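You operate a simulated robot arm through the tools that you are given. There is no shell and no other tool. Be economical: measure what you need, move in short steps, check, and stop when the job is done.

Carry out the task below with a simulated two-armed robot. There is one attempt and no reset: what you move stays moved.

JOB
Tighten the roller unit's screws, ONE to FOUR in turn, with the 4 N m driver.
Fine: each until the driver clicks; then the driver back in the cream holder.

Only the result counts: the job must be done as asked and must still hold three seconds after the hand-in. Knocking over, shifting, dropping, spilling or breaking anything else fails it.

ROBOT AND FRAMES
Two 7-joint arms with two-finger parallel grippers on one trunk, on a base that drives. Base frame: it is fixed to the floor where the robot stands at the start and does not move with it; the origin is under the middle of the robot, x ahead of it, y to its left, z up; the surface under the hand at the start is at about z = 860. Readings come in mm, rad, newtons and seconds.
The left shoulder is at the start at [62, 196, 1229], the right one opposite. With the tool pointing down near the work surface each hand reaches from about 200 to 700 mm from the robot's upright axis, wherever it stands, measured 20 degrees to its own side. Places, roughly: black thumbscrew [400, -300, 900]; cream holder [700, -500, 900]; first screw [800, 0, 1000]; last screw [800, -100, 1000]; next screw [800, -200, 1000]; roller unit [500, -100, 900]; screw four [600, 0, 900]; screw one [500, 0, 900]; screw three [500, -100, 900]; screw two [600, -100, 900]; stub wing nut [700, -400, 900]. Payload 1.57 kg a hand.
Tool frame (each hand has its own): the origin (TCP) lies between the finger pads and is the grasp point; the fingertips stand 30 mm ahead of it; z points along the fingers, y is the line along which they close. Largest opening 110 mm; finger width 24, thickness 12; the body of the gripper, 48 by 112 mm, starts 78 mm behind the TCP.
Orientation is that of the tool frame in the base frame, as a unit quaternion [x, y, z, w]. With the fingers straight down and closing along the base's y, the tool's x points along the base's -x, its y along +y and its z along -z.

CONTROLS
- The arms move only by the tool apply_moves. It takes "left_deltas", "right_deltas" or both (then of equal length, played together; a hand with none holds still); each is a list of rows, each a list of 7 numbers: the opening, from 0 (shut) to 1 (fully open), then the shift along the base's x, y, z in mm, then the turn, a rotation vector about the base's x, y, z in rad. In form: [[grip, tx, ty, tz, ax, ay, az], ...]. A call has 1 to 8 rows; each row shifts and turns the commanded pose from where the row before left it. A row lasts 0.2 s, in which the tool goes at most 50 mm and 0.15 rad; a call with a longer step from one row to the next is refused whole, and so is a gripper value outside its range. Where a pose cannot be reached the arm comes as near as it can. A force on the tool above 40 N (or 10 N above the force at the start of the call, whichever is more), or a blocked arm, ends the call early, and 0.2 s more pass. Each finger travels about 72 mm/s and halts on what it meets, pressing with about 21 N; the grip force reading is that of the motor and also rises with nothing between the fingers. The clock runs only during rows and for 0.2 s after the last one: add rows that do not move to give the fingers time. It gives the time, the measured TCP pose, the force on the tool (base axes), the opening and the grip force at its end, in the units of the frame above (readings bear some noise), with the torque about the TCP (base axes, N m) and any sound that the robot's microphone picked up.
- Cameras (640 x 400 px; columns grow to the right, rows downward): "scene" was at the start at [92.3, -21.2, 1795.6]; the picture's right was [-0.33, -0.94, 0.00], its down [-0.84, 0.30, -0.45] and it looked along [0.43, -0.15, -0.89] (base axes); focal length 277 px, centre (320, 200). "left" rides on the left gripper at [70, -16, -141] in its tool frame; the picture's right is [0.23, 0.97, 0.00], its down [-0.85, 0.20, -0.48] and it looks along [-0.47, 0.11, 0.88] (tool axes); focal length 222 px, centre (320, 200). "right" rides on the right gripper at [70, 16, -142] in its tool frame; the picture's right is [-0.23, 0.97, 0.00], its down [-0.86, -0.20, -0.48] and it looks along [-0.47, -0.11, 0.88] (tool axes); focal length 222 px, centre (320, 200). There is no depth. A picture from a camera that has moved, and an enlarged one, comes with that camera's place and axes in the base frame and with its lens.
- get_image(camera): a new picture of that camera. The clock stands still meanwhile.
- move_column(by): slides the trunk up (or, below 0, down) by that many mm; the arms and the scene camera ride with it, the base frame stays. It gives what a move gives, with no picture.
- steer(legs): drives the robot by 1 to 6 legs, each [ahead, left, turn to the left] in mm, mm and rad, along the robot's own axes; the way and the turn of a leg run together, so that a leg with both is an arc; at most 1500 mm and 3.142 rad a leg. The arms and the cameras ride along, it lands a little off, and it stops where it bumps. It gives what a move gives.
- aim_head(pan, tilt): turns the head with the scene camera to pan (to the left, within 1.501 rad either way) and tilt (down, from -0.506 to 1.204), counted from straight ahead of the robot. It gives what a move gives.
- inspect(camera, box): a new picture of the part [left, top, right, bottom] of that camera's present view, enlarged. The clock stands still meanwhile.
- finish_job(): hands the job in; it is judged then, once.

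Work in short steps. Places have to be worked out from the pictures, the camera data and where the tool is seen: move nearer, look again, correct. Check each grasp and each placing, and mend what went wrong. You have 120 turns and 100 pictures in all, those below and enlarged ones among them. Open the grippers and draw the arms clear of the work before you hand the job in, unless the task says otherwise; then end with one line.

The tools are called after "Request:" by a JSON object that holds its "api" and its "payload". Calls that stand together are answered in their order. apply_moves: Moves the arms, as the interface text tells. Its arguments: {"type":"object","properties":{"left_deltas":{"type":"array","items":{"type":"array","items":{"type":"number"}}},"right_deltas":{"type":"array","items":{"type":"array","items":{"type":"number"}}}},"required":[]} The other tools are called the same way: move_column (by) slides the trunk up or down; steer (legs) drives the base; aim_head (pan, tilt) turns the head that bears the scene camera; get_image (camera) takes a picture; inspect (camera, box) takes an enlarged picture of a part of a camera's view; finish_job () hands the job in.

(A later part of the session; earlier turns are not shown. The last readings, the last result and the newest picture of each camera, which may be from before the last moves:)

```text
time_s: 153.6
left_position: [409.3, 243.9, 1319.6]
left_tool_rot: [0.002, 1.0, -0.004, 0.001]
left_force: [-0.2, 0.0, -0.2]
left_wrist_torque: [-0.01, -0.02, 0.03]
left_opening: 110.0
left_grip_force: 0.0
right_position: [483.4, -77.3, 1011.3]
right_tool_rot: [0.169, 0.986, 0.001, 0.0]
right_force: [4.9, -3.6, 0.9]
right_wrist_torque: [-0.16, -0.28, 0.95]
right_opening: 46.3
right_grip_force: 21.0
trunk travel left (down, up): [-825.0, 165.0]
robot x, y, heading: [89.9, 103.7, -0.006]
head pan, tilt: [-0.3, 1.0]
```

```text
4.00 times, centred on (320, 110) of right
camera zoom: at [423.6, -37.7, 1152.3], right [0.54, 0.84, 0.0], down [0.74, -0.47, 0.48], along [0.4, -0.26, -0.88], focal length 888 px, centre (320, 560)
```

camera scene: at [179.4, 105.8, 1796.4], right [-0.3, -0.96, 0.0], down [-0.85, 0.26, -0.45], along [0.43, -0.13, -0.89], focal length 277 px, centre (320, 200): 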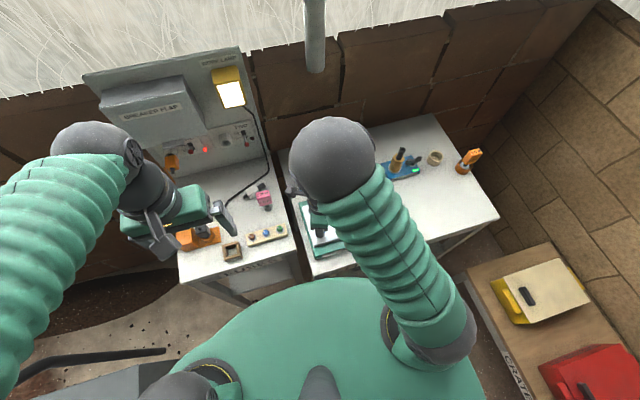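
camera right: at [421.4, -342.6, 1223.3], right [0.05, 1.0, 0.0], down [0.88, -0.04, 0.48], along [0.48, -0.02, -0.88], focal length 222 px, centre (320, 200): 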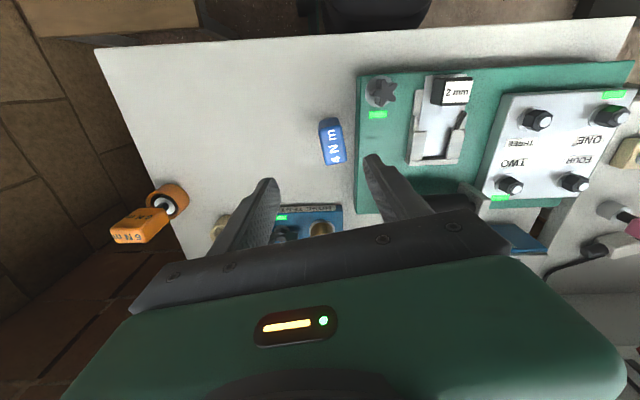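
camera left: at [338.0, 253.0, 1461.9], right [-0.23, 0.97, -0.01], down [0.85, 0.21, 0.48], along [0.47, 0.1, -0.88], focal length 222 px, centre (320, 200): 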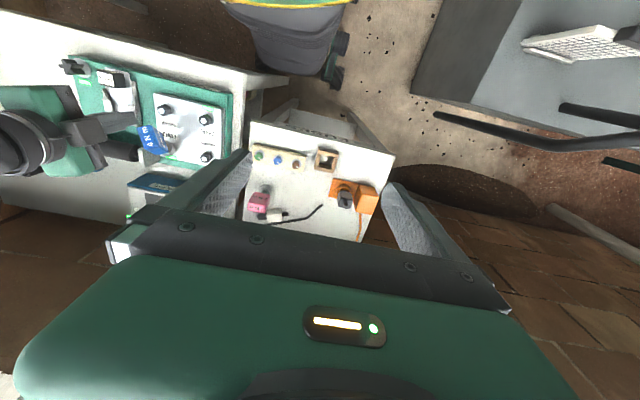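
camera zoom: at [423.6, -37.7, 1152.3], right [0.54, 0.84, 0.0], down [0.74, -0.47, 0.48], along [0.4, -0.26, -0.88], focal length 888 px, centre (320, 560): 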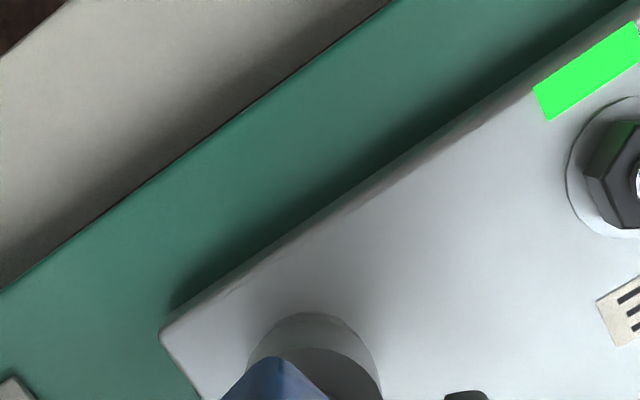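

Slipped early because of too much shift. Re-centre (-1.5 mm), then two continuous strokes.

Request:
{"api": "apply_moves", "payload": {"right_deltas": [[0.7, 0, 0, 0, 0, 0, 0], [0.7, -1.8, 0.4, 0, 0, 0, 0.15], [0.7, 0, 0, 0, 0, 0, 0.15], [0.7, 0, 0, 0, 0, 0, 0.15], [0.7, 0, 0, 0, 0, 0, 0.08], [0.2, 0, 0, 0, 0, 0, 0], [0, 0, 0, 0, 0, 0, 0], [0, 0, 0, 0, 0, 0, 0]]}}

Request:
{"api": "apply_moves", "payload": {"right_deltas": [[0, 0, 0, -1.5, 0, 0, -0.1], [0, 0, 0, -0.5, 0, 0, -0.1], [0, 0, 0, 0, 0, 0, -0.1], [0, 0, 0, 0, 0, 0, -0.1], [0, 0, 0, 0, 0, 0, -0.07]]}}

Request:
{"api": "apply_moves", "payload": {"right_deltas": [[0, 0, 0, 0, 0, 0, -0.02]]}}

Request:
{"api": "apply_moves", "payload": {"right_deltas": [[0, 0, 0, 0, 0, 0, -0.02]]}}

Request:
{"api": "apply_moves", "payload": {"right_deltas": [[0, 0, 0, 0, 0, 0, -0.02]]}}

Request:
{"api": "apply_moves", "payload": {"right_deltas": [[0, 0, 0, 0, 0, 0, -0.02]]}}

```text
time_s: 155.4
left_position: [408.2, 245.2, 1319.8]
left_tool_rot: [0.001, 1.0, -0.004, 0.002]
left_force: [0.3, 0.4, -0.8]
left_wrist_torque: [-0.03, 0.01, -0.01]
left_opening: 109.9
left_grip_force: 0.1
right_position: [480.5, -76.8, 1010.9]
right_tool_rot: [-0.095, 0.996, 0.001, 0.0]
right_force: [0.6, -2.8, 2.1]
right_wrist_torque: [-0.14, -0.06, 0.37]
right_opening: 30.0
right_grip_force: 21.5
trunk travel left (down, up): [-825.0, 165.0]
robot x, y, heading: [89.3, 101.3, -0.004]
head pan, tilt: [-0.3, 1.0]
```

```text
time_s: 156.6
left_position: [407.9, 243.7, 1320.6]
left_tool_rot: [0.002, 1.0, -0.004, 0.002]
left_force: [-0.3, 1.1, 0.9]
left_wrist_torque: [-0.02, -0.02, 0.01]
left_opening: 109.9
left_grip_force: 0.1
right_position: [479.6, -77.0, 1008.3]
right_tool_rot: [0.141, 0.99, -0.001, -0.001]
right_force: [0.4, -1.0, 0.1]
right_wrist_torque: [-0.09, -0.14, 1.43]
right_opening: 45.7
right_grip_force: 20.5
trunk travel left (down, up): [-825.0, 165.0]
robot x, y, heading: [88.6, 105.3, -0.002]
head pan, tilt: [-0.3, 1.0]
```

```text
time_s: 157.0
left_position: [408.5, 244.5, 1320.7]
left_tool_rot: [0.001, 1.0, -0.005, 0.002]
left_force: [0.4, 0.4, 0.2]
left_wrist_torque: [0.01, 0.0, -0.01]
left_opening: 109.8
left_grip_force: 0.2
right_position: [479.7, -76.8, 1008.4]
right_tool_rot: [0.151, 0.989, 0.0, -0.001]
right_force: [1.0, -1.8, -0.1]
right_wrist_torque: [-0.11, -0.04, 1.46]
right_opening: 45.9
right_grip_force: 21.0
trunk travel left (down, up): [-825.0, 165.0]
robot x, y, heading: [87.4, 105.9, -0.011]
head pan, tilt: [-0.3, 1.0]
```

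```text
time_s: 157.4
left_position: [407.8, 244.8, 1320.3]
left_tool_rot: [0.002, 1.0, -0.005, 0.001]
left_force: [0.6, 0.6, -0.3]
left_wrist_torque: [-0.04, 0.01, 0.03]
left_opening: 109.9
left_grip_force: 0.1
right_position: [479.2, -76.3, 1008.1]
right_tool_rot: [0.16, 0.987, 0.0, -0.001]
right_force: [0.9, -0.9, 0.0]
right_wrist_torque: [-0.05, -0.09, 1.52]
right_opening: 46.2
right_grip_force: 21.3
trunk travel left (down, up): [-825.0, 165.0]
robot x, y, heading: [89.0, 106.2, -0.002]
head pan, tilt: [-0.3, 1.0]
```

```text
time_s: 157.8
left_position: [408.1, 243.4, 1319.5]
left_tool_rot: [0.001, 1.0, -0.004, 0.002]
left_force: [0.4, -0.7, 0.3]
left_wrist_torque: [0.02, -0.01, -0.01]
left_opening: 109.7
left_grip_force: 0.0
right_position: [480.1, -77.1, 1008.9]
right_tool_rot: [0.17, 0.985, 0.0, -0.001]
right_force: [1.2, -1.4, -3.2]
right_wrist_torque: [-0.08, -0.06, 1.61]
right_opening: 46.7
right_grip_force: 21.2
trunk travel left (down, up): [-825.0, 165.0]
robot x, y, heading: [88.7, 105.0, -0.003]
head pan, tilt: [-0.3, 1.0]
```

```text
time_s: 158.2
left_position: [408.2, 244.1, 1320.6]
left_tool_rot: [0.002, 1.0, -0.005, 0.001]
left_force: [0.6, 0.1, -0.4]
left_wrist_torque: [0.02, -0.02, 0.02]
left_opening: 109.9
left_grip_force: 0.1
right_position: [479.3, -77.0, 1009.1]
right_tool_rot: [0.18, 0.984, 0.001, 0.0]
right_force: [1.4, -1.8, -2.5]
right_wrist_torque: [-0.11, -0.11, 1.54]
right_opening: 47.6
right_grip_force: 20.8
trunk travel left (down, up): [-825.0, 165.0]
robot x, y, heading: [86.3, 98.8, -0.005]
head pan, tilt: [-0.3, 1.0]
```

Holding ~1.55 with the screw creeping round under slow load (the hand turned more than the grip twisted). So go slowly: many tiny steps at near-peak torque.

Request:
{"api": "apply_moves", "payload": {"right_deltas": [[0, 0, 0, 0, 0, 0, 0], [0, 0, 0, 0, 0, 0, 0], [0, 0, 0, 0, 0, 0, 0], [0, 0, 0, 0, 0, 0, 0], [0, 0, 0, 0, 0, 0, 0]]}}

Request:
{"api": "apply_moves", "payload": {"right_deltas": [[0, 0, 0, 0, 0, 0, -0.008], [0, 0, 0, 0, 0, 0, 0], [0, 0, 0, 0, 0, 0, -0.008], [0, 0, 0, 0, 0, 0, 0], [0, 0, 0, 0, 0, 0, -0.008], [0, 0, 0, 0, 0, 0, 0], [0, 0, 0, 0, 0, 0, 0]]}}

```text
time_s: 159.4
left_position: [409.1, 242.9, 1319.1]
left_tool_rot: [0.002, 1.0, -0.005, 0.0]
left_force: [-1.2, -0.7, 0.3]
left_wrist_torque: [-0.01, 0.02, -0.03]
left_opening: 109.9
left_grip_force: 0.1
right_position: [480.0, -76.3, 1008.0]
right_tool_rot: [0.18, 0.984, 0.0, -0.001]
right_force: [1.1, -2.4, -0.8]
right_wrist_torque: [-0.15, -0.12, 1.23]
right_opening: 47.2
right_grip_force: 21.3
trunk travel left (down, up): [-825.0, 165.0]
robot x, y, heading: [86.1, 103.2, 0.0]
head pan, tilt: [-0.3, 1.0]
```

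```text
time_s: 161.0
left_position: [409.1, 243.1, 1320.6]
left_tool_rot: [0.002, 1.0, -0.004, 0.0]
left_force: [-0.3, -0.3, 0.5]
left_wrist_torque: [-0.03, 0.01, -0.03]
left_opening: 110.0
left_grip_force: 0.0
right_position: [481.7, -77.5, 1008.2]
right_tool_rot: [0.192, 0.981, 0.0, 0.001]
right_force: [6.9, -3.5, 1.4]
right_wrist_torque: [-0.25, -0.45, 1.06]
right_opening: 48.4
right_grip_force: 21.4
trunk travel left (down, up): [-825.0, 165.0]
robot x, y, heading: [84.9, 101.5, -0.006]
head pan, tilt: [-0.3, 1.0]
```

Re-square and do one more slow stroke around the peak.

Request:
{"api": "apply_moves", "payload": {"right_deltas": [[0.7, 0, 0, 0, 0, 0, 0], [0.7, -1, 0.5, 0, 0, 0, 0.15], [0.7, 0, 0, 0, 0, 0, 0.15], [0.7, 0, 0, 0, 0, 0, 0.15], [0.7, 0, 0, 0, 0, 0, 0.1], [0.2, 0, 0, 0, 0, 0, 0], [0, 0, 0, 0, 0, 0, 0], [0, 0, 0, 0, 0, 0, 0]]}}

Request:
{"api": "apply_moves", "payload": {"right_deltas": [[0, 0, 0, 0, 0, 0, -0.1], [0, 0, 0, 0, 0, 0, -0.1], [0, 0, 0, 0, 0, 0, -0.1], [0, 0, 0, 0, 0, 0, -0.1], [0, 0, 0, 0, 0, 0, -0.06]]}}

Request:
{"api": "apply_moves", "payload": {"right_deltas": [[0, 0, 0, 0, 0, 0, -0.02], [0, 0, 0, 0, 0, 0, -0.02], [0, 0, 0, 0, 0, 0, -0.02]]}}

Request:
{"api": "apply_moves", "payload": {"right_deltas": [[0, 0, 0, 0, 0, 0, -0.02], [0, 0, 0, 0, 0, 0, -0.02], [0, 0, 0, 0, 0, 0, -0.02]]}}

Request:
{"api": "inspect", "payload": {"camera": "right", "box": [240, 60, 400, 160]}}

```text
time_s: 162.8
left_position: [407.3, 243.4, 1321.2]
left_tool_rot: [0.002, 1.0, -0.005, 0.001]
left_force: [-0.6, 0.2, -0.2]
left_wrist_torque: [0.0, 0.03, -0.01]
left_opening: 110.1
left_grip_force: 0.1
right_position: [479.4, -77.2, 1008.8]
right_tool_rot: [-0.082, 0.997, 0.0, 0.0]
right_force: [1.6, -3.0, 1.3]
right_wrist_torque: [-0.19, -0.11, 0.48]
right_opening: 30.6
right_grip_force: 20.8
trunk travel left (down, up): [-825.0, 165.0]
robot x, y, heading: [91.9, 101.1, -0.006]
head pan, tilt: [-0.3, 1.0]
```

```text
time_s: 164.0
left_position: [409.2, 244.0, 1319.9]
left_tool_rot: [0.002, 1.0, -0.004, 0.0]
left_force: [0.0, -0.4, -0.4]
left_wrist_torque: [0.0, -0.01, -0.05]
left_opening: 110.4
left_grip_force: 0.0
right_position: [479.9, -77.3, 1007.3]
right_tool_rot: [0.147, 0.989, 0.001, -0.001]
right_force: [3.4, -4.9, 0.9]
right_wrist_torque: [-0.27, -0.23, 1.43]
right_opening: 46.0
right_grip_force: 20.9
trunk travel left (down, up): [-825.0, 165.0]
robot x, y, heading: [90.0, 103.2, -0.001]
head pan, tilt: [-0.3, 1.0]
```

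```text
time_s: 164.8
left_position: [407.7, 243.2, 1320.5]
left_tool_rot: [0.001, 1.0, -0.005, 0.002]
left_force: [0.7, -0.3, -0.5]
left_wrist_torque: [0.01, 0.01, -0.01]
left_opening: 110.0
left_grip_force: 0.1
right_position: [479.0, -76.7, 1008.5]
right_tool_rot: [0.179, 0.984, 0.001, 0.0]
right_force: [1.6, -4.3, 3.5]
right_wrist_torque: [-0.3, -0.15, 0.86]
right_opening: 47.8
right_grip_force: 21.1
trunk travel left (down, up): [-825.0, 165.0]
robot x, y, heading: [89.7, 106.0, -0.007]
head pan, tilt: [-0.3, 1.0]
```

```text
time_s: 165.6
left_position: [406.9, 243.5, 1319.4]
left_tool_rot: [0.002, 1.0, -0.004, 0.002]
left_force: [-0.4, 0.1, -0.6]
left_wrist_torque: [0.01, -0.02, 0.01]
left_opening: 110.0
left_grip_force: 0.0
right_position: [478.5, -75.8, 1008.4]
right_tool_rot: [0.207, 0.978, 0.001, -0.002]
right_force: [-3.7, -2.4, -1.0]
right_wrist_torque: [-0.1, 0.26, 0.94]
right_opening: 49.1
right_grip_force: 21.2
trunk travel left (down, up): [-825.0, 165.0]
robot x, y, heading: [87.9, 104.5, -0.004]
head pan, tilt: [-0.3, 1.0]
```

```text
4.00 times, centred on (320, 110) of right
camera zoom: at [421.4, -32.5, 1150.2], right [0.6, 0.8, 0.0], down [0.7, -0.53, 0.48], along [0.38, -0.29, -0.88], focal length 888 px, centre (320, 560)
```

zoom: 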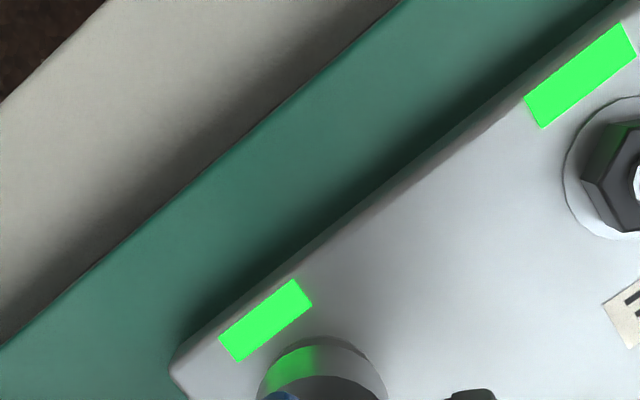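

THREE is green. Now re-square, relieve the residual twist (+0.06) before lifting so the socket doesn't bind, and lift a little.

Request:
{"api": "apply_moves", "payload": {"right_deltas": [[0.7, 0, 0, 0, 0, 0, 0], [0.7, 0.5, -1, 0, 0, 0, 0.15], [0.7, 0, 0, 0, 0, 0, 0.15], [0.7, 0, 0, 0, 0, 0, 0.15], [0.7, 0, 0, 0, 0, 0, 0.15], [0.7, 0, 0, 0, 0, 0, 0.04], [0.2, 0, 0, 0, 0, 0, 0], [0, 0, 0, 0, 0, 0, 0]]}}

Request:
{"api": "apply_moves", "payload": {"right_deltas": [[0, 0, 0, 0, 0, 0, 0], [0, 0, 0, 0, 0, 0, 0.04], [0, 0, 0, 4, 0, 0, 0], [0, 0, 0, 4, 0, 0, 0], [0, 0, 0, 6, 0, 0, 0], [0, 0, 0, 0, 0, 0, 0]]}}

```text
time_s: 167.4
left_position: [408.0, 244.0, 1320.2]
left_tool_rot: [0.002, 1.0, -0.004, 0.003]
left_force: [-0.4, 0.2, 0.2]
left_wrist_torque: [-0.04, -0.01, -0.02]
left_opening: 109.9
left_grip_force: 0.1
right_position: [479.7, -76.5, 1008.3]
right_tool_rot: [-0.112, 0.994, 0.0, 0.0]
right_force: [1.3, -0.6, 0.8]
right_wrist_torque: [0.01, 0.01, 0.28]
right_opening: 29.1
right_grip_force: 20.6
trunk travel left (down, up): [-825.0, 165.0]
robot x, y, heading: [90.2, 100.8, -0.007]
head pan, tilt: [-0.3, 1.0]
```

```text
time_s: 168.8
left_position: [408.0, 244.5, 1320.7]
left_tool_rot: [0.002, 1.0, -0.004, 0.0]
left_force: [0.0, 0.3, -0.1]
left_wrist_torque: [-0.01, 0.02, 0.0]
left_opening: 110.2
left_grip_force: 0.0
right_position: [480.8, -77.1, 1022.5]
right_tool_rot: [-0.131, 0.991, 0.002, -0.001]
right_force: [-1.0, 1.6, -15.7]
right_wrist_torque: [0.18, 0.17, 0.41]
right_opening: 28.2
right_grip_force: 21.1
trunk travel left (down, up): [-825.0, 165.0]
robot x, y, heading: [85.6, 106.5, -0.003]
head pan, tilt: [-0.3, 1.0]
```

The socket binds (−15.7 N) with 0.41 N m still wound in. Unwind a bit more, then lift with small wiggles.

Request:
{"api": "apply_moves", "payload": {"right_deltas": [[0, 0, 0, -2, 0, 0, 0.04], [0, 0, 0, 0, 0, 0, 0.03], [0, 0, 0, 0, 0, 0, 0]]}}

Request:
{"api": "apply_moves", "payload": {"right_deltas": [[0, 0, 0, 2, 0, 0, 0], [0, 0, 0, 2, 0, 0, -0.02], [0, 0, 0, 2, 0, 0, 0.02], [0, 0, 0, 2, 0, 0, -0.02], [0, 0, 0, 0, 0, 0, 0]]}}

```text
time_s: 169.6
left_position: [408.6, 244.5, 1319.5]
left_tool_rot: [0.002, 1.0, -0.004, 0.001]
left_force: [0.1, -0.2, -0.5]
left_wrist_torque: [-0.02, -0.01, -0.01]
left_opening: 109.9
left_grip_force: 0.1
right_position: [480.0, -76.6, 1020.7]
right_tool_rot: [-0.166, 0.986, 0.001, -0.001]
right_force: [3.0, 1.9, -2.3]
right_wrist_torque: [0.04, -0.21, 0.0]
right_opening: 27.8
right_grip_force: 21.2
trunk travel left (down, up): [-825.0, 165.0]
robot x, y, heading: [85.2, 103.8, -0.004]
head pan, tilt: [-0.3, 1.0]
```

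```text
time_s: 170.8
left_position: [407.9, 244.4, 1318.9]
left_tool_rot: [0.002, 1.0, -0.005, 0.003]
left_force: [-0.3, -0.5, 0.4]
left_wrist_torque: [-0.01, -0.03, 0.02]
left_opening: 109.8
left_grip_force: 0.1
right_position: [480.5, -76.0, 1028.9]
right_tool_rot: [-0.156, 0.988, 0.001, -0.002]
right_force: [-0.1, -0.5, -0.9]
right_wrist_torque: [0.0, -0.02, -0.02]
right_opening: 27.9
right_grip_force: 20.6
trunk travel left (down, up): [-825.0, 165.0]
robot x, y, heading: [88.2, 101.2, -0.001]
head pan, tilt: [-0.3, 1.0]
```

Free now: torque 0, driver still held (27.9 mm). Lift, turn to yaw ≈2.1 and go over FOUR (≈(566,15)).

Request:
{"api": "apply_moves", "payload": {"right_deltas": [[0, 0, 0, 15, 0, 0, 0], [0, 0, 0, 20, 0, 0, 0.1], [0, 12, 12, 8, 0, 0, 0.145], [0, 15, 16, 0, 0, 0, 0.145], [0, 15, 16, 0, 0, 0, 0.145], [0, 15, 16, 0, 0, 0, 0.145], [0, 15, 16, 0, 0, 0, 0.145], [0, 14, 14.6, 0, 0, 0, 0.145]]}}

Request:
{"api": "apply_moves", "payload": {"right_deltas": [[0, 0, 0, 0, 0, 0, 0.145], [0, 0, 0, 0, 0, 0, 0.145], [0, 0, 0, 0, 0, 0, 0.145], [0, 0, 0, 0, 0, 0, 0.145], [0, 0, 0, 0, 0, 0, 0.145], [0, 0, 0, -16, 0, 0, 0], [0, 0, 0, 0, 0, 0, 0]]}}

Request:
{"api": "inspect", "payload": {"camera": "right", "box": [272, 100, 368, 160]}}

```text
time_s: 172.6
left_position: [408.0, 243.5, 1319.5]
left_tool_rot: [0.002, 1.0, -0.005, 0.001]
left_force: [0.5, -0.4, 0.0]
left_wrist_torque: [0.01, 0.0, 0.02]
left_opening: 110.0
left_grip_force: 0.1
right_position: [566.3, 14.7, 1072.0]
right_tool_rot: [-0.6, 0.8, 0.0, -0.001]
right_force: [0.1, 0.1, -1.6]
right_wrist_torque: [0.03, 0.02, 0.0]
right_opening: 27.8
right_grip_force: 21.2
trunk travel left (down, up): [-825.0, 165.0]
robot x, y, heading: [86.0, 104.7, -0.0]
head pan, tilt: [-0.3, 1.0]
```

```text
time_s: 174.2
left_position: [408.0, 243.8, 1319.8]
left_tool_rot: [0.002, 1.0, -0.005, 0.002]
left_force: [0.4, 0.1, -0.4]
left_wrist_torque: [-0.01, -0.02, 0.01]
left_opening: 110.2
left_grip_force: 0.1
right_position: [565.5, 15.7, 1056.1]
right_tool_rot: [0.844, -0.536, 0.0, 0.001]
right_force: [0.8, -0.7, -1.3]
right_wrist_torque: [0.02, -0.01, -0.01]
right_opening: 27.9
right_grip_force: 21.6
trunk travel left (down, up): [-825.0, 165.0]
robot x, y, heading: [88.7, 103.9, -0.006]
head pan, tilt: [-0.3, 1.0]
```

```text
6.67 times, centred on (320, 130) of right
camera zoom: at [580.9, -54.6, 1197.2], right [-0.98, -0.21, 0.0], down [-0.18, 0.86, 0.48], along [-0.1, 0.47, -0.88], focal length 1481 px, centre (320, 667)
```

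zoom: 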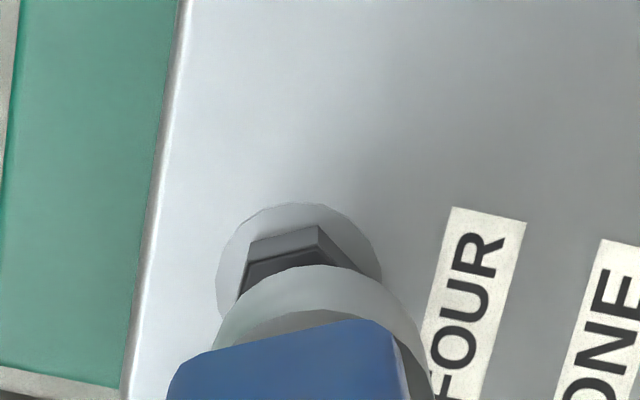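

Washer FOUR ≈(570,13); shift (+4.3,-1.1) and lower to contact.

Request:
{"api": "apply_moves", "payload": {"right_deltas": [[0, 4.3, -1.1, 0, 0, 0, 0], [0, 0, 0, -8, 0, 0, 0], [0, 0, 0, -8, 0, 0, 0], [0, 0, 0, -5, 0, 0, 0], [0, 0, 0, -4, 0, 0, 0], [0, 0, 0, -3, 0, 0, 0], [0, 0, 0, 0, 0, 0, 0]]}}

Request:
{"api": "apply_moves", "payload": {"right_deltas": [[0, 0, 0, -2, 0, 0, 0], [0, 0, 0, -2, 0, 0, 0], [0, 0, 0, 0, 0, 0, 0]]}}

```text
time_s: 175.8
left_position: [407.8, 244.7, 1320.3]
left_tool_rot: [0.002, 1.0, -0.006, 0.001]
left_force: [-0.1, -0.4, 0.2]
left_wrist_torque: [0.0, -0.01, -0.01]
left_opening: 109.9
left_grip_force: 0.0
right_position: [569.4, 12.4, 1027.6]
right_tool_rot: [0.844, -0.537, 0.0, 0.001]
right_force: [0.1, -0.2, -1.1]
right_wrist_torque: [0.02, 0.0, -0.02]
right_opening: 27.8
right_grip_force: 21.5
trunk travel left (down, up): [-825.0, 165.0]
robot x, y, heading: [86.2, 103.3, 0.0]
head pan, tilt: [-0.3, 1.0]
```

```text
time_s: 176.6
left_position: [408.4, 245.4, 1319.3]
left_tool_rot: [0.002, 1.0, -0.005, 0.002]
left_force: [-0.2, -0.6, 0.9]
left_wrist_torque: [-0.01, 0.01, 0.01]
left_opening: 110.0
left_grip_force: 0.1
right_position: [569.4, 13.2, 1022.8]
right_tool_rot: [0.844, -0.537, 0.0, 0.0]
right_force: [-1.5, 0.9, -0.9]
right_wrist_torque: [0.1, 0.14, 0.02]
right_opening: 27.4
right_grip_force: 20.7
trunk travel left (down, up): [-825.0, 165.0]
robot x, y, heading: [88.7, 104.9, -0.002]
head pan, tilt: [-0.3, 1.0]
```

About to seat (small torques). Lower 5 mm more and start the stroke.

Request:
{"api": "apply_moves", "payload": {"right_deltas": [[0, 0, 0, -2, 0, 0, 0], [0, 0, 0, -1.5, 0, 0, 0], [0, 0, 0, -1.5, 0, 0, 0], [0, 0, 0, 0, 0, 0, 0]]}}

Request:
{"api": "apply_moves", "payload": {"right_deltas": [[0, 0, 0, -0.3, 0, 0, -0.13], [0, 0, 0, -0.3, 0, 0, -0.13], [0, 0, 0, -0.3, 0, 0, -0.13], [0, 0, 0, -0.3, 0, 0, -0.13], [0, 0, 0, -0.3, 0, 0, -0.13], [0, 0, 0, -0.3, 0, 0, -0.13], [0, 0, 0, -0.3, 0, 0, -0.13], [0, 0, 0, -0.3, 0, 0, -0.13]]}}

```text
time_s: 177.6
left_position: [407.7, 244.6, 1320.5]
left_tool_rot: [0.002, 1.0, -0.005, 0.002]
left_force: [-0.2, -0.1, -0.3]
left_wrist_torque: [0.01, -0.01, 0.05]
left_opening: 110.0
left_grip_force: 0.1
right_position: [569.6, 13.5, 1018.3]
right_tool_rot: [0.844, -0.536, -0.001, 0.001]
right_force: [-1.2, 1.9, -0.8]
right_wrist_torque: [0.12, 0.11, -0.03]
right_opening: 27.8
right_grip_force: 21.0
trunk travel left (down, up): [-825.0, 165.0]
robot x, y, heading: [88.1, 103.5, -0.001]
head pan, tilt: [-0.3, 1.0]
```

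```text
time_s: 179.4
left_position: [408.0, 246.0, 1319.6]
left_tool_rot: [0.002, 1.0, -0.006, 0.002]
left_force: [0.5, 0.1, -0.3]
left_wrist_torque: [-0.01, -0.02, 0.01]
left_opening: 109.8
left_grip_force: 0.1
right_position: [569.8, 14.6, 1016.6]
right_tool_rot: [-0.464, 0.886, 0.0, -0.001]
right_force: [-0.8, 1.5, 0.6]
right_wrist_torque: [0.21, 0.11, 0.03]
right_opening: 27.8
right_grip_force: 21.2
trunk travel left (down, up): [-825.0, 165.0]
robot x, y, heading: [88.2, 104.5, -0.008]
head pan, tilt: [-0.3, 1.0]
```

Little axial load; press a few mm more and keep turning.

Request:
{"api": "apply_moves", "payload": {"right_deltas": [[0, 0, 0, -1.5, 0, 0, 0], [0, 0, 0, -1.5, 0, 0, 0], [0, 0, 0, -0.3, 0, 0, -0.12], [0, 0, 0, -0.3, 0, 0, -0.12], [0, 0, 0, -0.3, 0, 0, -0.12], [0, 0, 0, -0.3, 0, 0, -0.12]]}}

Request:
{"api": "apply_moves", "payload": {"right_deltas": [[0, 0, 0, -0.3, 0, 0, -0.1], [0, 0, 0, -0.3, 0, 0, -0.1], [0, 0, 0, -0.3, 0, 0, -0.1], [0, 0, 0, -0.3, 0, 0, -0.1], [0, 0, 0, 0, 0, 0, -0.1]]}}

```text
time_s: 180.8
left_position: [407.3, 245.0, 1320.4]
left_tool_rot: [0.002, 1.0, -0.005, 0.002]
left_force: [0.5, 0.6, -0.8]
left_wrist_torque: [-0.01, 0.01, 0.0]
left_opening: 109.8
left_grip_force: 0.1
right_position: [570.2, 14.1, 1014.0]
right_tool_rot: [-0.241, 0.97, 0.0, -0.001]
right_force: [0.4, 1.6, 0.0]
right_wrist_torque: [0.12, -0.03, 0.0]
right_opening: 28.1
right_grip_force: 21.2
trunk travel left (down, up): [-825.0, 165.0]
robot x, y, heading: [84.5, 103.0, -0.004]
head pan, tilt: [-0.3, 1.0]
```

```text
time_s: 182.0
left_position: [407.2, 244.7, 1319.6]
left_tool_rot: [0.002, 1.0, -0.006, 0.002]
left_force: [-0.1, 0.9, 0.2]
left_wrist_torque: [0.0, -0.02, 0.0]
left_opening: 110.2
left_grip_force: 0.1
right_position: [570.3, 13.5, 1012.2]
right_tool_rot: [0.006, 1.0, 0.0, -0.001]
right_force: [0.6, -0.3, 4.0]
right_wrist_torque: [-0.05, -0.09, 0.97]
right_opening: 35.3
right_grip_force: 21.2
trunk travel left (down, up): [-825.0, 165.0]
robot x, y, heading: [88.5, 103.2, 0.0]
head pan, tilt: [-0.3, 1.0]
```

Torque 0.97 and climbing at 35 mm. Now slow steps up to the click.

Request:
{"api": "apply_moves", "payload": {"right_deltas": [[0, 0, 0, 0, 0, 0, -0.06], [0, 0, 0, 0, 0, 0, -0.06], [0, 0, 0, 0, 0, 0, -0.06], [0, 0, 0, 0, 0, 0, -0.04]]}}

Request:
{"api": "apply_moves", "payload": {"right_deltas": [[0, 0, 0, 0, 0, 0, -0.02], [0, 0, 0, 0, 0, 0, -0.02], [0, 0, 0, 0, 0, 0, -0.02]]}}

Request:
{"api": "apply_moves", "payload": {"right_deltas": [[0, 0, 0, 0, 0, 0, -0.02], [0, 0, 0, 0, 0, 0, -0.02], [0, 0, 0, 0, 0, 0, -0.02]]}}

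Request:
{"api": "apply_moves", "payload": {"right_deltas": [[0, 0, 0, 0, 0, 0, -0.02], [0, 0, 0, 0, 0, 0, -0.02], [0, 0, 0, 0, 0, 0, -0.02]]}}

```text
time_s: 183.0
left_position: [407.1, 243.8, 1320.1]
left_tool_rot: [0.001, 1.0, -0.005, 0.002]
left_force: [-0.1, -0.2, 0.5]
left_wrist_torque: [0.03, -0.02, 0.0]
left_opening: 109.9
left_grip_force: 0.0
right_position: [569.1, 13.6, 1010.7]
right_tool_rot: [0.117, 0.993, -0.001, -0.001]
right_force: [1.9, -0.7, 1.2]
right_wrist_torque: [-0.03, -0.09, 1.29]
right_opening: 42.9
right_grip_force: 20.8
trunk travel left (down, up): [-825.0, 165.0]
robot x, y, heading: [84.3, 103.3, -0.002]
head pan, tilt: [-0.3, 1.0]
```

```text
time_s: 183.8
left_position: [408.2, 244.6, 1319.9]
left_tool_rot: [0.002, 1.0, -0.005, 0.002]
left_force: [-0.1, 0.5, -0.9]
left_wrist_torque: [0.02, 0.02, 0.02]
left_opening: 110.1
left_grip_force: 0.0
right_position: [569.6, 13.2, 1011.6]
right_tool_rot: [0.145, 0.989, 0.0, -0.001]
right_force: [0.8, -0.6, -1.5]
right_wrist_torque: [-0.03, -0.07, 1.44]
right_opening: 44.5
right_grip_force: 21.2
trunk travel left (down, up): [-825.0, 165.0]
robot x, y, heading: [84.7, 105.0, -0.005]
head pan, tilt: [-0.3, 1.0]
```

```text
time_s: 184.6
left_position: [408.6, 244.9, 1320.7]
left_tool_rot: [0.002, 1.0, -0.005, 0.001]
left_force: [-0.3, 0.3, 0.4]
left_wrist_torque: [0.04, 0.03, 0.03]
left_opening: 109.6
left_grip_force: 0.0
right_position: [570.6, 13.2, 1011.9]
right_tool_rot: [0.177, 0.984, 0.0, 0.001]
right_force: [1.3, -1.5, -1.7]
right_wrist_torque: [-0.11, -0.1, 0.87]
right_opening: 47.3
right_grip_force: 21.0
trunk travel left (down, up): [-825.0, 165.0]
robot x, y, heading: [87.3, 102.2, -0.009]
head pan, tilt: [-0.3, 1.0]
```

```text
time_s: 185.4
left_position: [408.3, 244.2, 1318.8]
left_tool_rot: [0.001, 1.0, -0.005, 0.001]
left_force: [-0.1, -0.4, 1.2]
left_wrist_torque: [0.01, 0.02, 0.03]
left_opening: 110.0
left_grip_force: 0.1
right_position: [570.5, 12.3, 1011.9]
right_tool_rot: [0.205, 0.979, 0.0, 0.002]
right_force: [7.5, -2.8, 3.8]
right_wrist_torque: [-0.22, -0.32, 0.99]
right_opening: 48.5
right_grip_force: 20.5
trunk travel left (down, up): [-825.0, 165.0]
robot x, y, heading: [88.4, 106.8, -0.005]
head pan, tilt: [-0.3, 1.0]
```

Possibly short again; re-square and repeat one slow stroke, then check the light with the left camera.

Request:
{"api": "apply_moves", "payload": {"right_deltas": [[0.7, 0, 0, 0, 0, 0, 0], [0.7, -0.8, 0.8, 0, 0, 0, 0.15], [0.7, 0, 0, 0, 0, 0, 0.15], [0.7, 0, 0, 0, 0, 0, 0.15], [0.7, 0, 0, 0, 0, 0, 0.13], [0.2, 0, 0, 0, 0, 0, 0], [0, 0, 0, 0, 0, 0, 0], [0, 0, 0, 0, 0, 0, 0]]}}

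Request:
{"api": "apply_moves", "payload": {"right_deltas": [[0, 0, 0, 0, 0, 0, -0.1], [0, 0, 0, 0, 0, 0, -0.1], [0, 0, 0, 0, 0, 0, -0.1], [0, 0, 0, 0, 0, 0, -0.1], [0, 0, 0, 0, 0, 0, -0.04]]}}

Request:
{"api": "apply_moves", "payload": {"right_deltas": [[0, 0, 0, 0, 0, 0, -0.02], [0, 0, 0, 0, 0, 0, -0.02]]}}

Request:
{"api": "apply_moves", "payload": {"right_deltas": [[0, 0, 0, 0, 0, 0, -0.02], [0, 0, 0, 0, 0, 0, -0.02]]}}

Request:
{"api": "apply_moves", "payload": {"right_deltas": [[0, 0, 0, 0, 0, 0, -0.02], [0, 0, 0, 0, 0, 0, -0.02], [0, 0, 0, 0, 0, 0, -0.02]]}}

Request:
{"api": "inspect", "payload": {"camera": "left", "box": [120, 90, 264, 180]}}

```text
time_s: 187.2
left_position: [407.8, 245.0, 1319.5]
left_tool_rot: [0.001, 1.0, -0.005, 0.002]
left_force: [0.2, -0.5, 0.7]
left_wrist_torque: [0.02, -0.01, 0.0]
left_opening: 110.1
left_grip_force: 0.1
right_position: [568.9, 12.9, 1010.8]
right_tool_rot: [-0.084, 0.996, 0.0, 0.0]
right_force: [1.5, -1.9, 0.2]
right_wrist_torque: [-0.15, -0.07, 0.47]
right_opening: 30.4
right_grip_force: 21.0
trunk travel left (down, up): [-825.0, 165.0]
robot x, y, heading: [87.3, 104.3, -0.001]
head pan, tilt: [-0.3, 1.0]
```

```text
time_s: 188.4
left_position: [408.2, 244.7, 1320.6]
left_tool_rot: [0.002, 1.0, -0.004, 0.001]
left_force: [0.3, -0.2, 0.1]
left_wrist_torque: [0.02, 0.0, -0.01]
left_opening: 110.0
left_grip_force: 0.0
right_position: [569.1, 14.3, 1010.7]
right_tool_rot: [0.137, 0.991, 0.0, 0.001]
right_force: [3.1, -2.4, 0.4]
right_wrist_torque: [-0.14, -0.2, 1.35]
right_opening: 44.8
right_grip_force: 20.8
trunk travel left (down, up): [-825.0, 165.0]
robot x, y, heading: [86.2, 103.1, 0.001]
head pan, tilt: [-0.3, 1.0]
```

```text
time_s: 189.0
left_position: [408.2, 244.2, 1320.5]
left_tool_rot: [0.002, 1.0, -0.004, 0.001]
left_force: [0.4, 0.2, 0.6]
left_wrist_torque: [-0.01, 0.0, -0.04]
left_opening: 109.9
left_grip_force: 0.1
right_position: [568.5, 14.2, 1010.5]
right_tool_rot: [0.157, 0.988, 0.0, -0.001]
right_force: [1.6, -3.4, -0.3]
right_wrist_torque: [-0.19, -0.18, 1.51]
right_opening: 46.1
right_grip_force: 20.8
trunk travel left (down, up): [-825.0, 165.0]
robot x, y, heading: [85.6, 102.2, -0.005]
head pan, tilt: [-0.3, 1.0]
```

```text
time_s: 189.6
left_position: [408.1, 243.8, 1319.3]
left_tool_rot: [0.001, 1.0, -0.005, 0.001]
left_force: [-0.2, 0.0, -0.3]
left_wrist_torque: [0.02, 0.01, -0.02]
left_opening: 110.0
left_grip_force: 0.1
right_position: [567.9, 12.8, 1010.0]
right_tool_rot: [0.174, 0.985, -0.001, -0.001]
right_force: [2.1, -3.1, -0.1]
right_wrist_torque: [-0.17, -0.16, 1.64]
right_opening: 47.5
right_grip_force: 20.9
trunk travel left (down, up): [-825.0, 165.0]
robot x, y, heading: [84.9, 103.4, -0.007]
head pan, tilt: [-0.3, 1.0]
```

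```text
time_s: 190.4
left_position: [409.5, 243.2, 1320.5]
left_tool_rot: [0.003, 1.0, -0.004, 0.001]
left_force: [0.9, 0.4, 0.3]
left_wrist_torque: [-0.03, -0.02, 0.04]
left_opening: 110.0
left_grip_force: 0.1
right_position: [570.7, 13.3, 1011.4]
right_tool_rot: [0.206, 0.979, 0.001, 0.0]
right_force: [6.0, -4.3, -0.1]
right_wrist_torque: [-0.27, -0.36, 1.03]
right_opening: 48.9
right_grip_force: 21.1
trunk travel left (down, up): [-825.0, 165.0]
robot x, y, heading: [86.9, 104.7, -0.004]
head pan, tilt: [-0.3, 1.0]
```

```text
4.44 times, centred on (192, 135) of left
camera zoom: at [338.7, 228.7, 1462.2], right [-0.22, 0.97, -0.01], down [0.85, 0.2, 0.48], along [0.47, 0.1, -0.88], focal length 987 px, centre (889, 489)
```

zoom: 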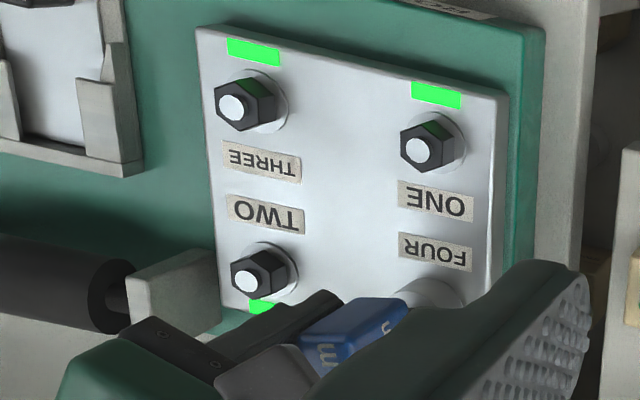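

FOUR's light is hidden behind the fingers. With only two pictures left, I do two more slow strokes on FOUR before checking.

Request:
{"api": "apply_moves", "payload": {"right_deltas": [[0.7, 0, 0, 0, 0, 0, 0], [0.7, -0.6, 0.8, 0, 0, 0, 0.15], [0.7, 0, 0, 0, 0, 0, 0.15], [0.7, 0, 0, 0, 0, 0, 0.15], [0.7, 0, 0, 0, 0, 0, 0.13], [0.2, 0, 0, 0, 0, 0, 0], [0, 0, 0, 0, 0, 0, 0], [0, 0, 0, 0, 0, 0, 0]]}}

Request:
{"api": "apply_moves", "payload": {"right_deltas": [[0, 0, 0, 0, 0, 0, -0.1], [0, 0, 0, 0, 0, 0, -0.1], [0, 0, 0, 0, 0, 0, -0.1], [0, 0, 0, 0, 0, 0, -0.1], [0, 0, 0, 0, 0, 0, -0.04], [0, 0, 0, 0, 0, 0, -0.02], [0, 0, 0, 0, 0, 0, -0.02]]}}

Request:
{"api": "apply_moves", "payload": {"right_deltas": [[0, 0, 0, 0, 0, 0, -0.02], [0, 0, 0, 0, 0, 0, -0.02], [0, 0, 0, 0, 0, 0, -0.02], [0, 0, 0, 0, 0, 0, -0.02], [0, 0, 0, 0, 0, 0, -0.02]]}}

Request:
{"api": "apply_moves", "payload": {"right_deltas": [[0.7, 0, 0, 0, 0, 0, 0], [0.7, -0.6, 0.8, 0, 0, 0, 0.15], [0.7, 0, 0, 0, 0, 0, 0.15], [0.7, 0, 0, 0, 0, 0, 0.15], [0.7, 0, 0, 0, 0, 0, 0.13], [0.2, 0, 0, 0, 0, 0, 0], [0, 0, 0, 0, 0, 0, 0], [0, 0, 0, 0, 0, 0, 0]]}}

Request:
{"api": "apply_moves", "payload": {"right_deltas": [[0, 0, 0, 0, 0, 0, -0.1], [0, 0, 0, 0, 0, 0, -0.1], [0, 0, 0, 0, 0, 0, -0.1], [0, 0, 0, 0, 0, 0, -0.1], [0, 0, 0, 0, 0, 0, -0.04], [0, 0, 0, 0, 0, 0, -0.02], [0, 0, 0, 0, 0, 0, -0.02]]}}

Request:
{"api": "apply_moves", "payload": {"right_deltas": [[0, 0, 0, 0, 0, 0, -0.02], [0, 0, 0, 0, 0, 0, -0.02], [0, 0, 0, 0, 0, 0, -0.02], [0, 0, 0, 0, 0, 0, -0.02]]}}

```text
time_s: 192.2
left_position: [407.7, 243.1, 1319.9]
left_tool_rot: [0.001, 1.0, -0.004, 0.002]
left_force: [0.9, -0.9, -1.1]
left_wrist_torque: [-0.01, 0.0, 0.01]
left_opening: 109.9
left_grip_force: 0.1
right_position: [568.3, 13.1, 1011.1]
right_tool_rot: [-0.083, 0.997, 0.001, 0.0]
right_force: [1.7, -4.6, 1.2]
right_wrist_torque: [-0.22, -0.1, 0.46]
right_opening: 30.3
right_grip_force: 20.8
trunk travel left (down, up): [-825.0, 165.0]
robot x, y, heading: [87.2, 105.6, -0.0]
head pan, tilt: [-0.3, 1.0]
```

```text
time_s: 193.8
left_position: [409.1, 243.1, 1319.7]
left_tool_rot: [0.001, 1.0, -0.004, 0.001]
left_force: [-0.1, -0.1, -0.1]
left_wrist_torque: [0.01, -0.01, 0.01]
left_opening: 110.2
left_grip_force: 0.1
right_position: [569.3, 14.2, 1011.6]
right_tool_rot: [0.156, 0.988, 0.001, -0.001]
right_force: [3.4, -5.5, 0.0]
right_wrist_torque: [-0.39, -0.21, 1.47]
right_opening: 46.0
right_grip_force: 21.0
trunk travel left (down, up): [-825.0, 165.0]
robot x, y, heading: [87.4, 103.4, -0.005]
head pan, tilt: [-0.3, 1.0]
```

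```text
time_s: 195.0
left_position: [408.1, 243.6, 1319.9]
left_tool_rot: [0.002, 1.0, -0.004, 0.002]
left_force: [-0.1, 0.1, 0.2]
left_wrist_torque: [0.01, 0.03, -0.02]
left_opening: 109.9
left_grip_force: 0.0
right_position: [566.6, 15.2, 1010.7]
right_tool_rot: [0.207, 0.978, 0.0, -0.002]
right_force: [-1.3, -4.3, 0.5]
right_wrist_torque: [-0.36, 0.07, 0.83]
right_opening: 49.1
right_grip_force: 20.8
trunk travel left (down, up): [-825.0, 165.0]
robot x, y, heading: [86.9, 106.1, -0.01]
head pan, tilt: [-0.3, 1.0]
```

```text
time_s: 196.8
left_position: [407.7, 242.6, 1319.9]
left_tool_rot: [0.001, 1.0, -0.005, 0.002]
left_force: [0.6, 0.1, 0.3]
left_wrist_torque: [0.06, 0.01, 0.03]
left_opening: 109.9
left_grip_force: 0.0
right_position: [567.9, 12.9, 1011.1]
right_tool_rot: [-0.083, 0.997, 0.001, 0.0]
right_force: [2.1, -6.0, 1.4]
right_wrist_torque: [-0.28, -0.08, 0.47]
right_opening: 30.2
right_grip_force: 20.9
trunk travel left (down, up): [-825.0, 165.0]
robot x, y, heading: [88.7, 104.0, -0.008]
head pan, tilt: [-0.3, 1.0]
```

```text
time_s: 198.4
left_position: [408.6, 242.6, 1319.8]
left_tool_rot: [0.002, 1.0, -0.003, 0.002]
left_force: [0.0, 0.0, 0.1]
left_wrist_torque: [-0.01, 0.02, -0.02]
left_opening: 110.1
left_grip_force: 0.0
right_position: [568.7, 12.5, 1011.3]
right_tool_rot: [0.158, 0.987, 0.002, -0.001]
right_force: [5.8, -8.9, 0.2]
right_wrist_torque: [-0.54, -0.36, 1.55]
right_opening: 46.0
right_grip_force: 20.8
trunk travel left (down, up): [-825.0, 165.0]
robot x, y, heading: [89.9, 102.5, -0.006]
head pan, tilt: [-0.3, 1.0]
```

```text
time_s: 199.4
left_position: [407.5, 242.2, 1319.6]
left_tool_rot: [0.001, 1.0, -0.004, 0.001]
left_force: [0.0, -0.4, -0.1]
left_wrist_torque: [0.04, 0.02, -0.01]
left_opening: 110.2
left_grip_force: 0.1
right_position: [566.8, 14.5, 1010.5]
right_tool_rot: [0.196, 0.981, 0.0, -0.001]
right_force: [0.7, -7.4, 0.0]
right_wrist_torque: [-0.54, 0.06, 0.85]
right_opening: 48.2
right_grip_force: 21.0
trunk travel left (down, up): [-825.0, 165.0]
robot x, y, heading: [90.2, 108.0, -0.004]
head pan, tilt: [-0.3, 1.0]
```

I release and swing the open hand to yaw ≈1.8 around the standing driver: there the wrist camera can see FOUR's light, and I can grip the wide way for lifting.

Request:
{"api": "apply_moves", "payload": {"right_deltas": [[0.7, 0, 0, 0, 0, 0, 0], [1, 1, -1.5, 0, 0, 0, 0.05], [1, 0, 0, 0, 0, 0, 0.145], [1, 0, 0, 0, 0, 0, 0.145], [1, 0, 0, 0, 0, 0, 0.145], [1, 0, 0, 0, 0, 0, 0.145], [1, 0, 0, 0, 0, 0, 0.145], [1, 0, 0, 0, 0, 0, 0.145]]}}

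Request:
{"api": "apply_moves", "payload": {"right_deltas": [[1, 0, 0, 0, 0, 0, 0.145], [1, 0, 0, 0, 0, 0, 0.145], [1, 0, 0, 0, 0, 0, 0.145], [1, 0, 0, 0, 0, 0, 0.145], [1, 0, 0, 0, 0, 0, 0.145], [1, 0, 0, 0, 0, 0, 0.145], [1, 0, 0, 0, 0, 0, 0.145], [1, 0, 0, 0, 0, 0, 0.145]]}}

Request:
{"api": "apply_moves", "payload": {"right_deltas": [[1, 0, 0, 0, 0, 0, 0.145], [1, 0, 0, 0, 0, 0, 0]]}}

Request:
{"api": "inspect", "payload": {"camera": "right", "box": [220, 80, 412, 200]}}

```text
time_s: 201.2
left_position: [408.3, 244.6, 1318.8]
left_tool_rot: [0.001, 1.0, -0.006, 0.002]
left_force: [-0.4, 0.7, -0.4]
left_wrist_torque: [0.0, 0.0, -0.01]
left_opening: 109.9
left_grip_force: 0.1
right_position: [569.2, 14.4, 1010.7]
right_tool_rot: [-0.261, 0.965, 0.001, -0.001]
right_force: [-0.1, 0.1, 0.1]
right_wrist_torque: [0.03, 0.06, 0.01]
right_opening: 110.0
right_grip_force: 0.1
trunk travel left (down, up): [-825.0, 165.0]
robot x, y, heading: [89.5, 103.4, -0.005]
head pan, tilt: [-0.3, 1.0]
```

```text
time_s: 203.0
left_position: [408.4, 243.8, 1320.3]
left_tool_rot: [0.001, 1.0, -0.004, 0.002]
left_force: [0.2, -0.3, 0.2]
left_wrist_torque: [0.0, 0.02, 0.01]
left_opening: 109.9
left_grip_force: 0.0
right_position: [567.6, 14.2, 1010.8]
right_tool_rot: [0.748, -0.664, -0.001, 0.001]
right_force: [0.4, 0.3, -0.3]
right_wrist_torque: [-0.03, 0.01, -0.01]
right_opening: 110.1
right_grip_force: 0.1
trunk travel left (down, up): [-825.0, 165.0]
robot x, y, heading: [88.0, 103.3, -0.002]
head pan, tilt: [-0.3, 1.0]
```

```text
time_s: 203.6
left_position: [407.4, 245.3, 1319.3]
left_tool_rot: [0.002, 1.0, -0.005, 0.001]
left_force: [0.4, 0.0, -0.1]
left_wrist_torque: [0.02, 0.0, 0.01]
left_opening: 110.0
left_grip_force: 0.0
right_position: [568.6, 13.5, 1010.5]
right_tool_rot: [0.793, -0.609, -0.001, 0.0]
right_force: [0.1, -0.4, -0.4]
right_wrist_torque: [-0.01, -0.02, -0.01]
right_opening: 109.8
right_grip_force: 0.1
trunk travel left (down, up): [-825.0, 165.0]
robot x, y, heading: [86.8, 102.0, -0.002]
head pan, tilt: [-0.3, 1.0]
```

```text
3.33 times, centred on (316, 140) of right
camera zoom: at [572.0, -57.0, 1152.6], right [-1.0, -0.03, 0.0], down [-0.03, 0.88, 0.48], along [-0.02, 0.48, -0.88], focal length 740 px, centre (333, 400)
```

zoom: 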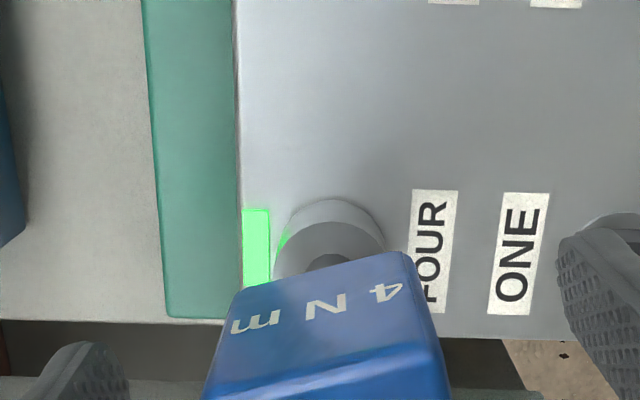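

FOUR is green – all four done. Close on the wide sides here and check the residual torque before lifting.

Request:
{"api": "apply_moves", "payload": {"right_deltas": [[0.6, 0, 0, 0, 0, 0, 0], [0.4, 0, 0, 0, 0, 0, 0], [0.2, 0, 0, 0, 0, 0, 0], [0, 0, 0, 0, 0, 0, 0], [0, 0, 0, 0, 0, 0, 0]]}}

Request:
{"api": "apply_moves", "payload": {"right_deltas": [[0, 0, 0, 2, 0, 0, 0], [0, 0, 0, 2, 0, 0, 0], [0, 0, 0, 0, 0, 0, 0]]}}

```text
time_s: 204.8
left_position: [407.9, 245.9, 1320.7]
left_tool_rot: [0.001, 1.0, -0.006, 0.002]
left_force: [-0.2, 0.2, 0.2]
left_wrist_torque: [0.02, -0.02, -0.04]
left_opening: 110.1
left_grip_force: 0.1
right_position: [567.8, 12.8, 1010.8]
right_tool_rot: [0.793, -0.609, -0.001, 0.0]
right_force: [0.4, 0.5, 0.2]
right_wrist_torque: [0.0, -0.04, 0.27]
right_opening: 46.6
right_grip_force: 21.3
trunk travel left (down, up): [-825.0, 165.0]
robot x, y, heading: [85.6, 101.1, -0.004]
head pan, tilt: [-0.3, 1.0]
```

```text
time_s: 205.6
left_position: [408.2, 243.9, 1319.4]
left_tool_rot: [0.001, 1.0, -0.005, 0.001]
left_force: [-0.4, -0.3, 0.7]
left_wrist_torque: [0.0, -0.02, -0.02]
left_opening: 110.0
left_grip_force: 0.0
right_position: [569.2, 14.4, 1013.4]
right_tool_rot: [0.793, -0.61, -0.002, 0.001]
right_force: [-1.5, 0.8, -14.9]
right_wrist_torque: [0.05, -0.11, 0.45]
right_opening: 46.1
right_grip_force: 21.2
trunk travel left (down, up): [-825.0, 165.0]
robot x, y, heading: [88.8, 101.9, -0.001]
head pan, tilt: [-0.3, 1.0]
```

Binding with 0.45 N m again; unwind by ~0.07 while relaxed, then lift with wiggles.

Request:
{"api": "apply_moves", "payload": {"right_deltas": [[0, 0, 0, -2, 0, 0, 0.03], [0, 0, 0, 0, 0, 0, 0.03], [0, 0, 0, 0, 0, 0, 0.015], [0, 0, 0, 0, 0, 0, 0]]}}

Request:
{"api": "apply_moves", "payload": {"right_deltas": [[0, 0, 0, 2, 0, 0, 0], [0, 0, 0, 2, 0, 0, -0.02], [0, 0, 0, 2, 0, 0, 0.02], [0, 0, 0, 3, 0, 0, -0.02], [0, 0, 0, 3, 0, 0, 0.02], [0, 0, 0, 0, 0, 0, 0]]}}

```text
time_s: 206.6
left_position: [407.3, 244.4, 1318.8]
left_tool_rot: [0.002, 1.0, -0.003, 0.001]
left_force: [-0.6, -0.5, 0.6]
left_wrist_torque: [-0.02, 0.01, -0.03]
left_opening: 109.9
left_grip_force: 0.0
right_position: [568.2, 12.7, 1012.3]
right_tool_rot: [0.815, -0.58, -0.001, 0.001]
right_force: [2.1, -0.6, -0.4]
right_wrist_torque: [-0.05, -0.21, -0.01]
right_opening: 45.7
right_grip_force: 21.5
trunk travel left (down, up): [-825.0, 165.0]
robot x, y, heading: [88.4, 103.0, 0.0]
head pan, tilt: [-0.3, 1.0]
```

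```text
time_s: 208.0
left_position: [409.1, 244.9, 1318.9]
left_tool_rot: [0.001, 1.0, -0.004, 0.0]
left_force: [0.2, 0.3, -0.1]
left_wrist_torque: [0.0, 0.02, 0.0]
left_opening: 109.9
left_grip_force: 0.1
right_position: [567.5, 13.5, 1024.7]
right_tool_rot: [0.816, -0.579, -0.001, 0.0]
right_force: [2.3, -1.2, -2.7]
right_wrist_torque: [-0.09, -0.17, 0.01]
right_opening: 45.9
right_grip_force: 21.3
trunk travel left (down, up): [-825.0, 165.0]
robot x, y, heading: [85.9, 103.5, -0.004]
head pan, tilt: [-0.3, 1.0]
```

Free (45.9 mm grip, no torque). Lift, rotate back toward yaw 0, and drive right 290 as before.

Request:
{"api": "apply_moves", "payload": {"right_deltas": [[0, 0, 0, 15, 0, 0, 0], [0, 0, 0, 30, 0, 0, 0], [0, 0, -10, 35, 0, 0, -0.14], [0, 0, -20, 20, 0, 0, -0.14], [0, 0, -20, 0, 0, 0, -0.14], [0, 0, -20, 0, 0, 0, -0.14], [0, 0, -20, 0, 0, 0, -0.14], [0, 0, -20, 0, 0, 0, -0.14]]}}

Request:
{"api": "apply_moves", "payload": {"right_deltas": [[0, 0, -20, 0, 0, 0, -0.15], [0, 0, -20, 0, 0, 0, -0.15], [0, 0, -20, 0, 0, 0, -0.15], [0, 0, -20, 0, 0, 0, -0.15], [0, 0, -20, 0, 0, 0, -0.15], [0, 0, -20, 0, 0, 0, -0.15], [0, 0, 0, 0, 0, 0, -0.15], [0, 0, 0, 0, 0, 0, 0]]}}

Request:
{"api": "steer", "payload": {"legs": [[0, -280, 0]]}}

Request:
{"api": "apply_moves", "payload": {"right_deltas": [[0, 0, 0, 0, 0, 0, 0], [0, 0, 0, 0, 0, 0, 0], [0, 0, 0, 0, 0, 0, 0]]}}

```text
time_s: 209.8
left_position: [408.2, 243.7, 1320.8]
left_tool_rot: [0.002, 1.0, -0.004, 0.002]
left_force: [0.0, -0.1, -0.6]
left_wrist_torque: [0.03, 0.01, 0.0]
left_opening: 110.2
left_grip_force: 0.2
right_position: [568.7, -97.3, 1126.1]
right_tool_rot: [-0.508, 0.861, 0.001, 0.0]
right_force: [0.8, 0.5, -1.2]
right_wrist_torque: [0.03, 0.06, 0.02]
right_opening: 45.7
right_grip_force: 20.8
trunk travel left (down, up): [-825.0, 165.0]
robot x, y, heading: [86.7, 102.0, -0.001]
head pan, tilt: [-0.3, 1.0]
```

```text
time_s: 211.6
left_position: [407.3, 244.5, 1321.9]
left_tool_rot: [0.002, 1.0, -0.004, 0.002]
left_force: [-0.3, 0.1, 0.5]
left_wrist_torque: [-0.03, -0.01, -0.03]
left_opening: 110.4
left_grip_force: 0.1
right_position: [567.6, -216.2, 1124.8]
right_tool_rot: [-0.007, 1.0, 0.0, 0.0]
right_force: [-0.6, 0.1, -1.2]
right_wrist_torque: [0.0, 0.01, 0.02]
right_opening: 45.8
right_grip_force: 21.2
trunk travel left (down, up): [-825.0, 165.0]
robot x, y, heading: [84.2, 103.9, -0.006]
head pan, tilt: [-0.3, 1.0]
```

```text
time_s: 213.6
left_position: [404.7, -27.5, 1319.4]
left_tool_rot: [0.0, 1.0, -0.007, 0.001]
left_force: [0.3, -0.6, -0.1]
left_wrist_torque: [0.03, 0.01, 0.01]
left_opening: 110.2
left_grip_force: 0.0
right_position: [565.8, -488.3, 1127.8]
right_tool_rot: [-0.01, 1.0, -0.002, 0.0]
right_force: [-0.5, 0.2, -1.7]
right_wrist_torque: [0.0, 0.01, 0.01]
right_opening: 45.8
right_grip_force: 20.9
trunk travel left (down, up): [-825.0, 165.0]
robot x, y, heading: [88.1, -183.1, 0.005]
head pan, tilt: [-0.3, 1.0]
```

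```text
time_s: 214.4
left_position: [403.1, -29.6, 1320.7]
left_tool_rot: [0.0, 1.0, -0.006, 0.002]
left_force: [-0.9, -0.5, 0.5]
left_wrist_torque: [0.0, -0.01, -0.01]
left_opening: 110.3
left_grip_force: 0.0
right_position: [565.6, -490.9, 1127.4]
right_tool_rot: [-0.011, 1.0, -0.001, 0.001]
right_force: [-0.1, -0.4, -1.0]
right_wrist_torque: [0.02, -0.05, -0.03]
right_opening: 45.8
right_grip_force: 21.0
trunk travel left (down, up): [-825.0, 165.0]
robot x, y, heading: [85.9, -175.0, 0.0]
head pan, tilt: [-0.3, 1.0]
```

Approach above the holder (TCP target (667,-529.5)), let it settle and read the position.

Request:
{"api": "apply_moves", "payload": {"right_deltas": [[0, 25, -9, 0, 0, 0, 0], [0, 25, -9, 0, 0, 0, 0], [0, 25, -9, 0, 0, 0, 0], [0, 26, -6, 0, 0, 0, 0], [0, 0, 0, -35, 0, 0, 0], [0, 0, 0, -35, 0, 0, 0], [0, 0, 0, 0, 0, 0, 0], [0, 0, 0, 0, 0, 0, 0]]}}

Request:
{"api": "apply_moves", "payload": {"right_deltas": [[0, 0, 0, 0, 0, 0, 0], [0, 0, 0, 0, 0, 0, 0], [0, 0, 0, 0, 0, 0, 0]]}}

```text
time_s: 216.2
left_position: [405.2, -30.1, 1320.0]
left_tool_rot: [-0.001, 1.0, -0.007, 0.001]
left_force: [0.7, 1.4, 0.2]
left_wrist_torque: [-0.05, 0.03, 0.02]
left_opening: 110.2
left_grip_force: 0.0
right_position: [669.5, -523.7, 1057.4]
right_tool_rot: [-0.01, 1.0, -0.002, 0.0]
right_force: [0.1, -0.3, -2.7]
right_wrist_torque: [0.02, 0.0, 0.01]
right_opening: 45.9
right_grip_force: 21.4
trunk travel left (down, up): [-825.0, 165.0]
robot x, y, heading: [81.1, -175.7, 0.001]
head pan, tilt: [-0.3, 1.0]
```

```text
time_s: 217.0
left_position: [403.9, -30.5, 1319.1]
left_tool_rot: [0.0, 1.0, -0.007, 0.002]
left_force: [-0.5, -0.3, 0.0]
left_wrist_torque: [0.03, -0.03, -0.03]
left_opening: 109.8
left_grip_force: 0.1
right_position: [669.5, -524.0, 1057.0]
right_tool_rot: [-0.011, 1.0, -0.001, 0.001]
right_force: [-0.3, 0.3, -1.9]
right_wrist_torque: [0.04, -0.01, -0.02]
right_opening: 45.9
right_grip_force: 20.9
trunk travel left (down, up): [-825.0, 165.0]
robot x, y, heading: [83.3, -179.4, 0.003]
head pan, tilt: [-0.3, 1.0]
```

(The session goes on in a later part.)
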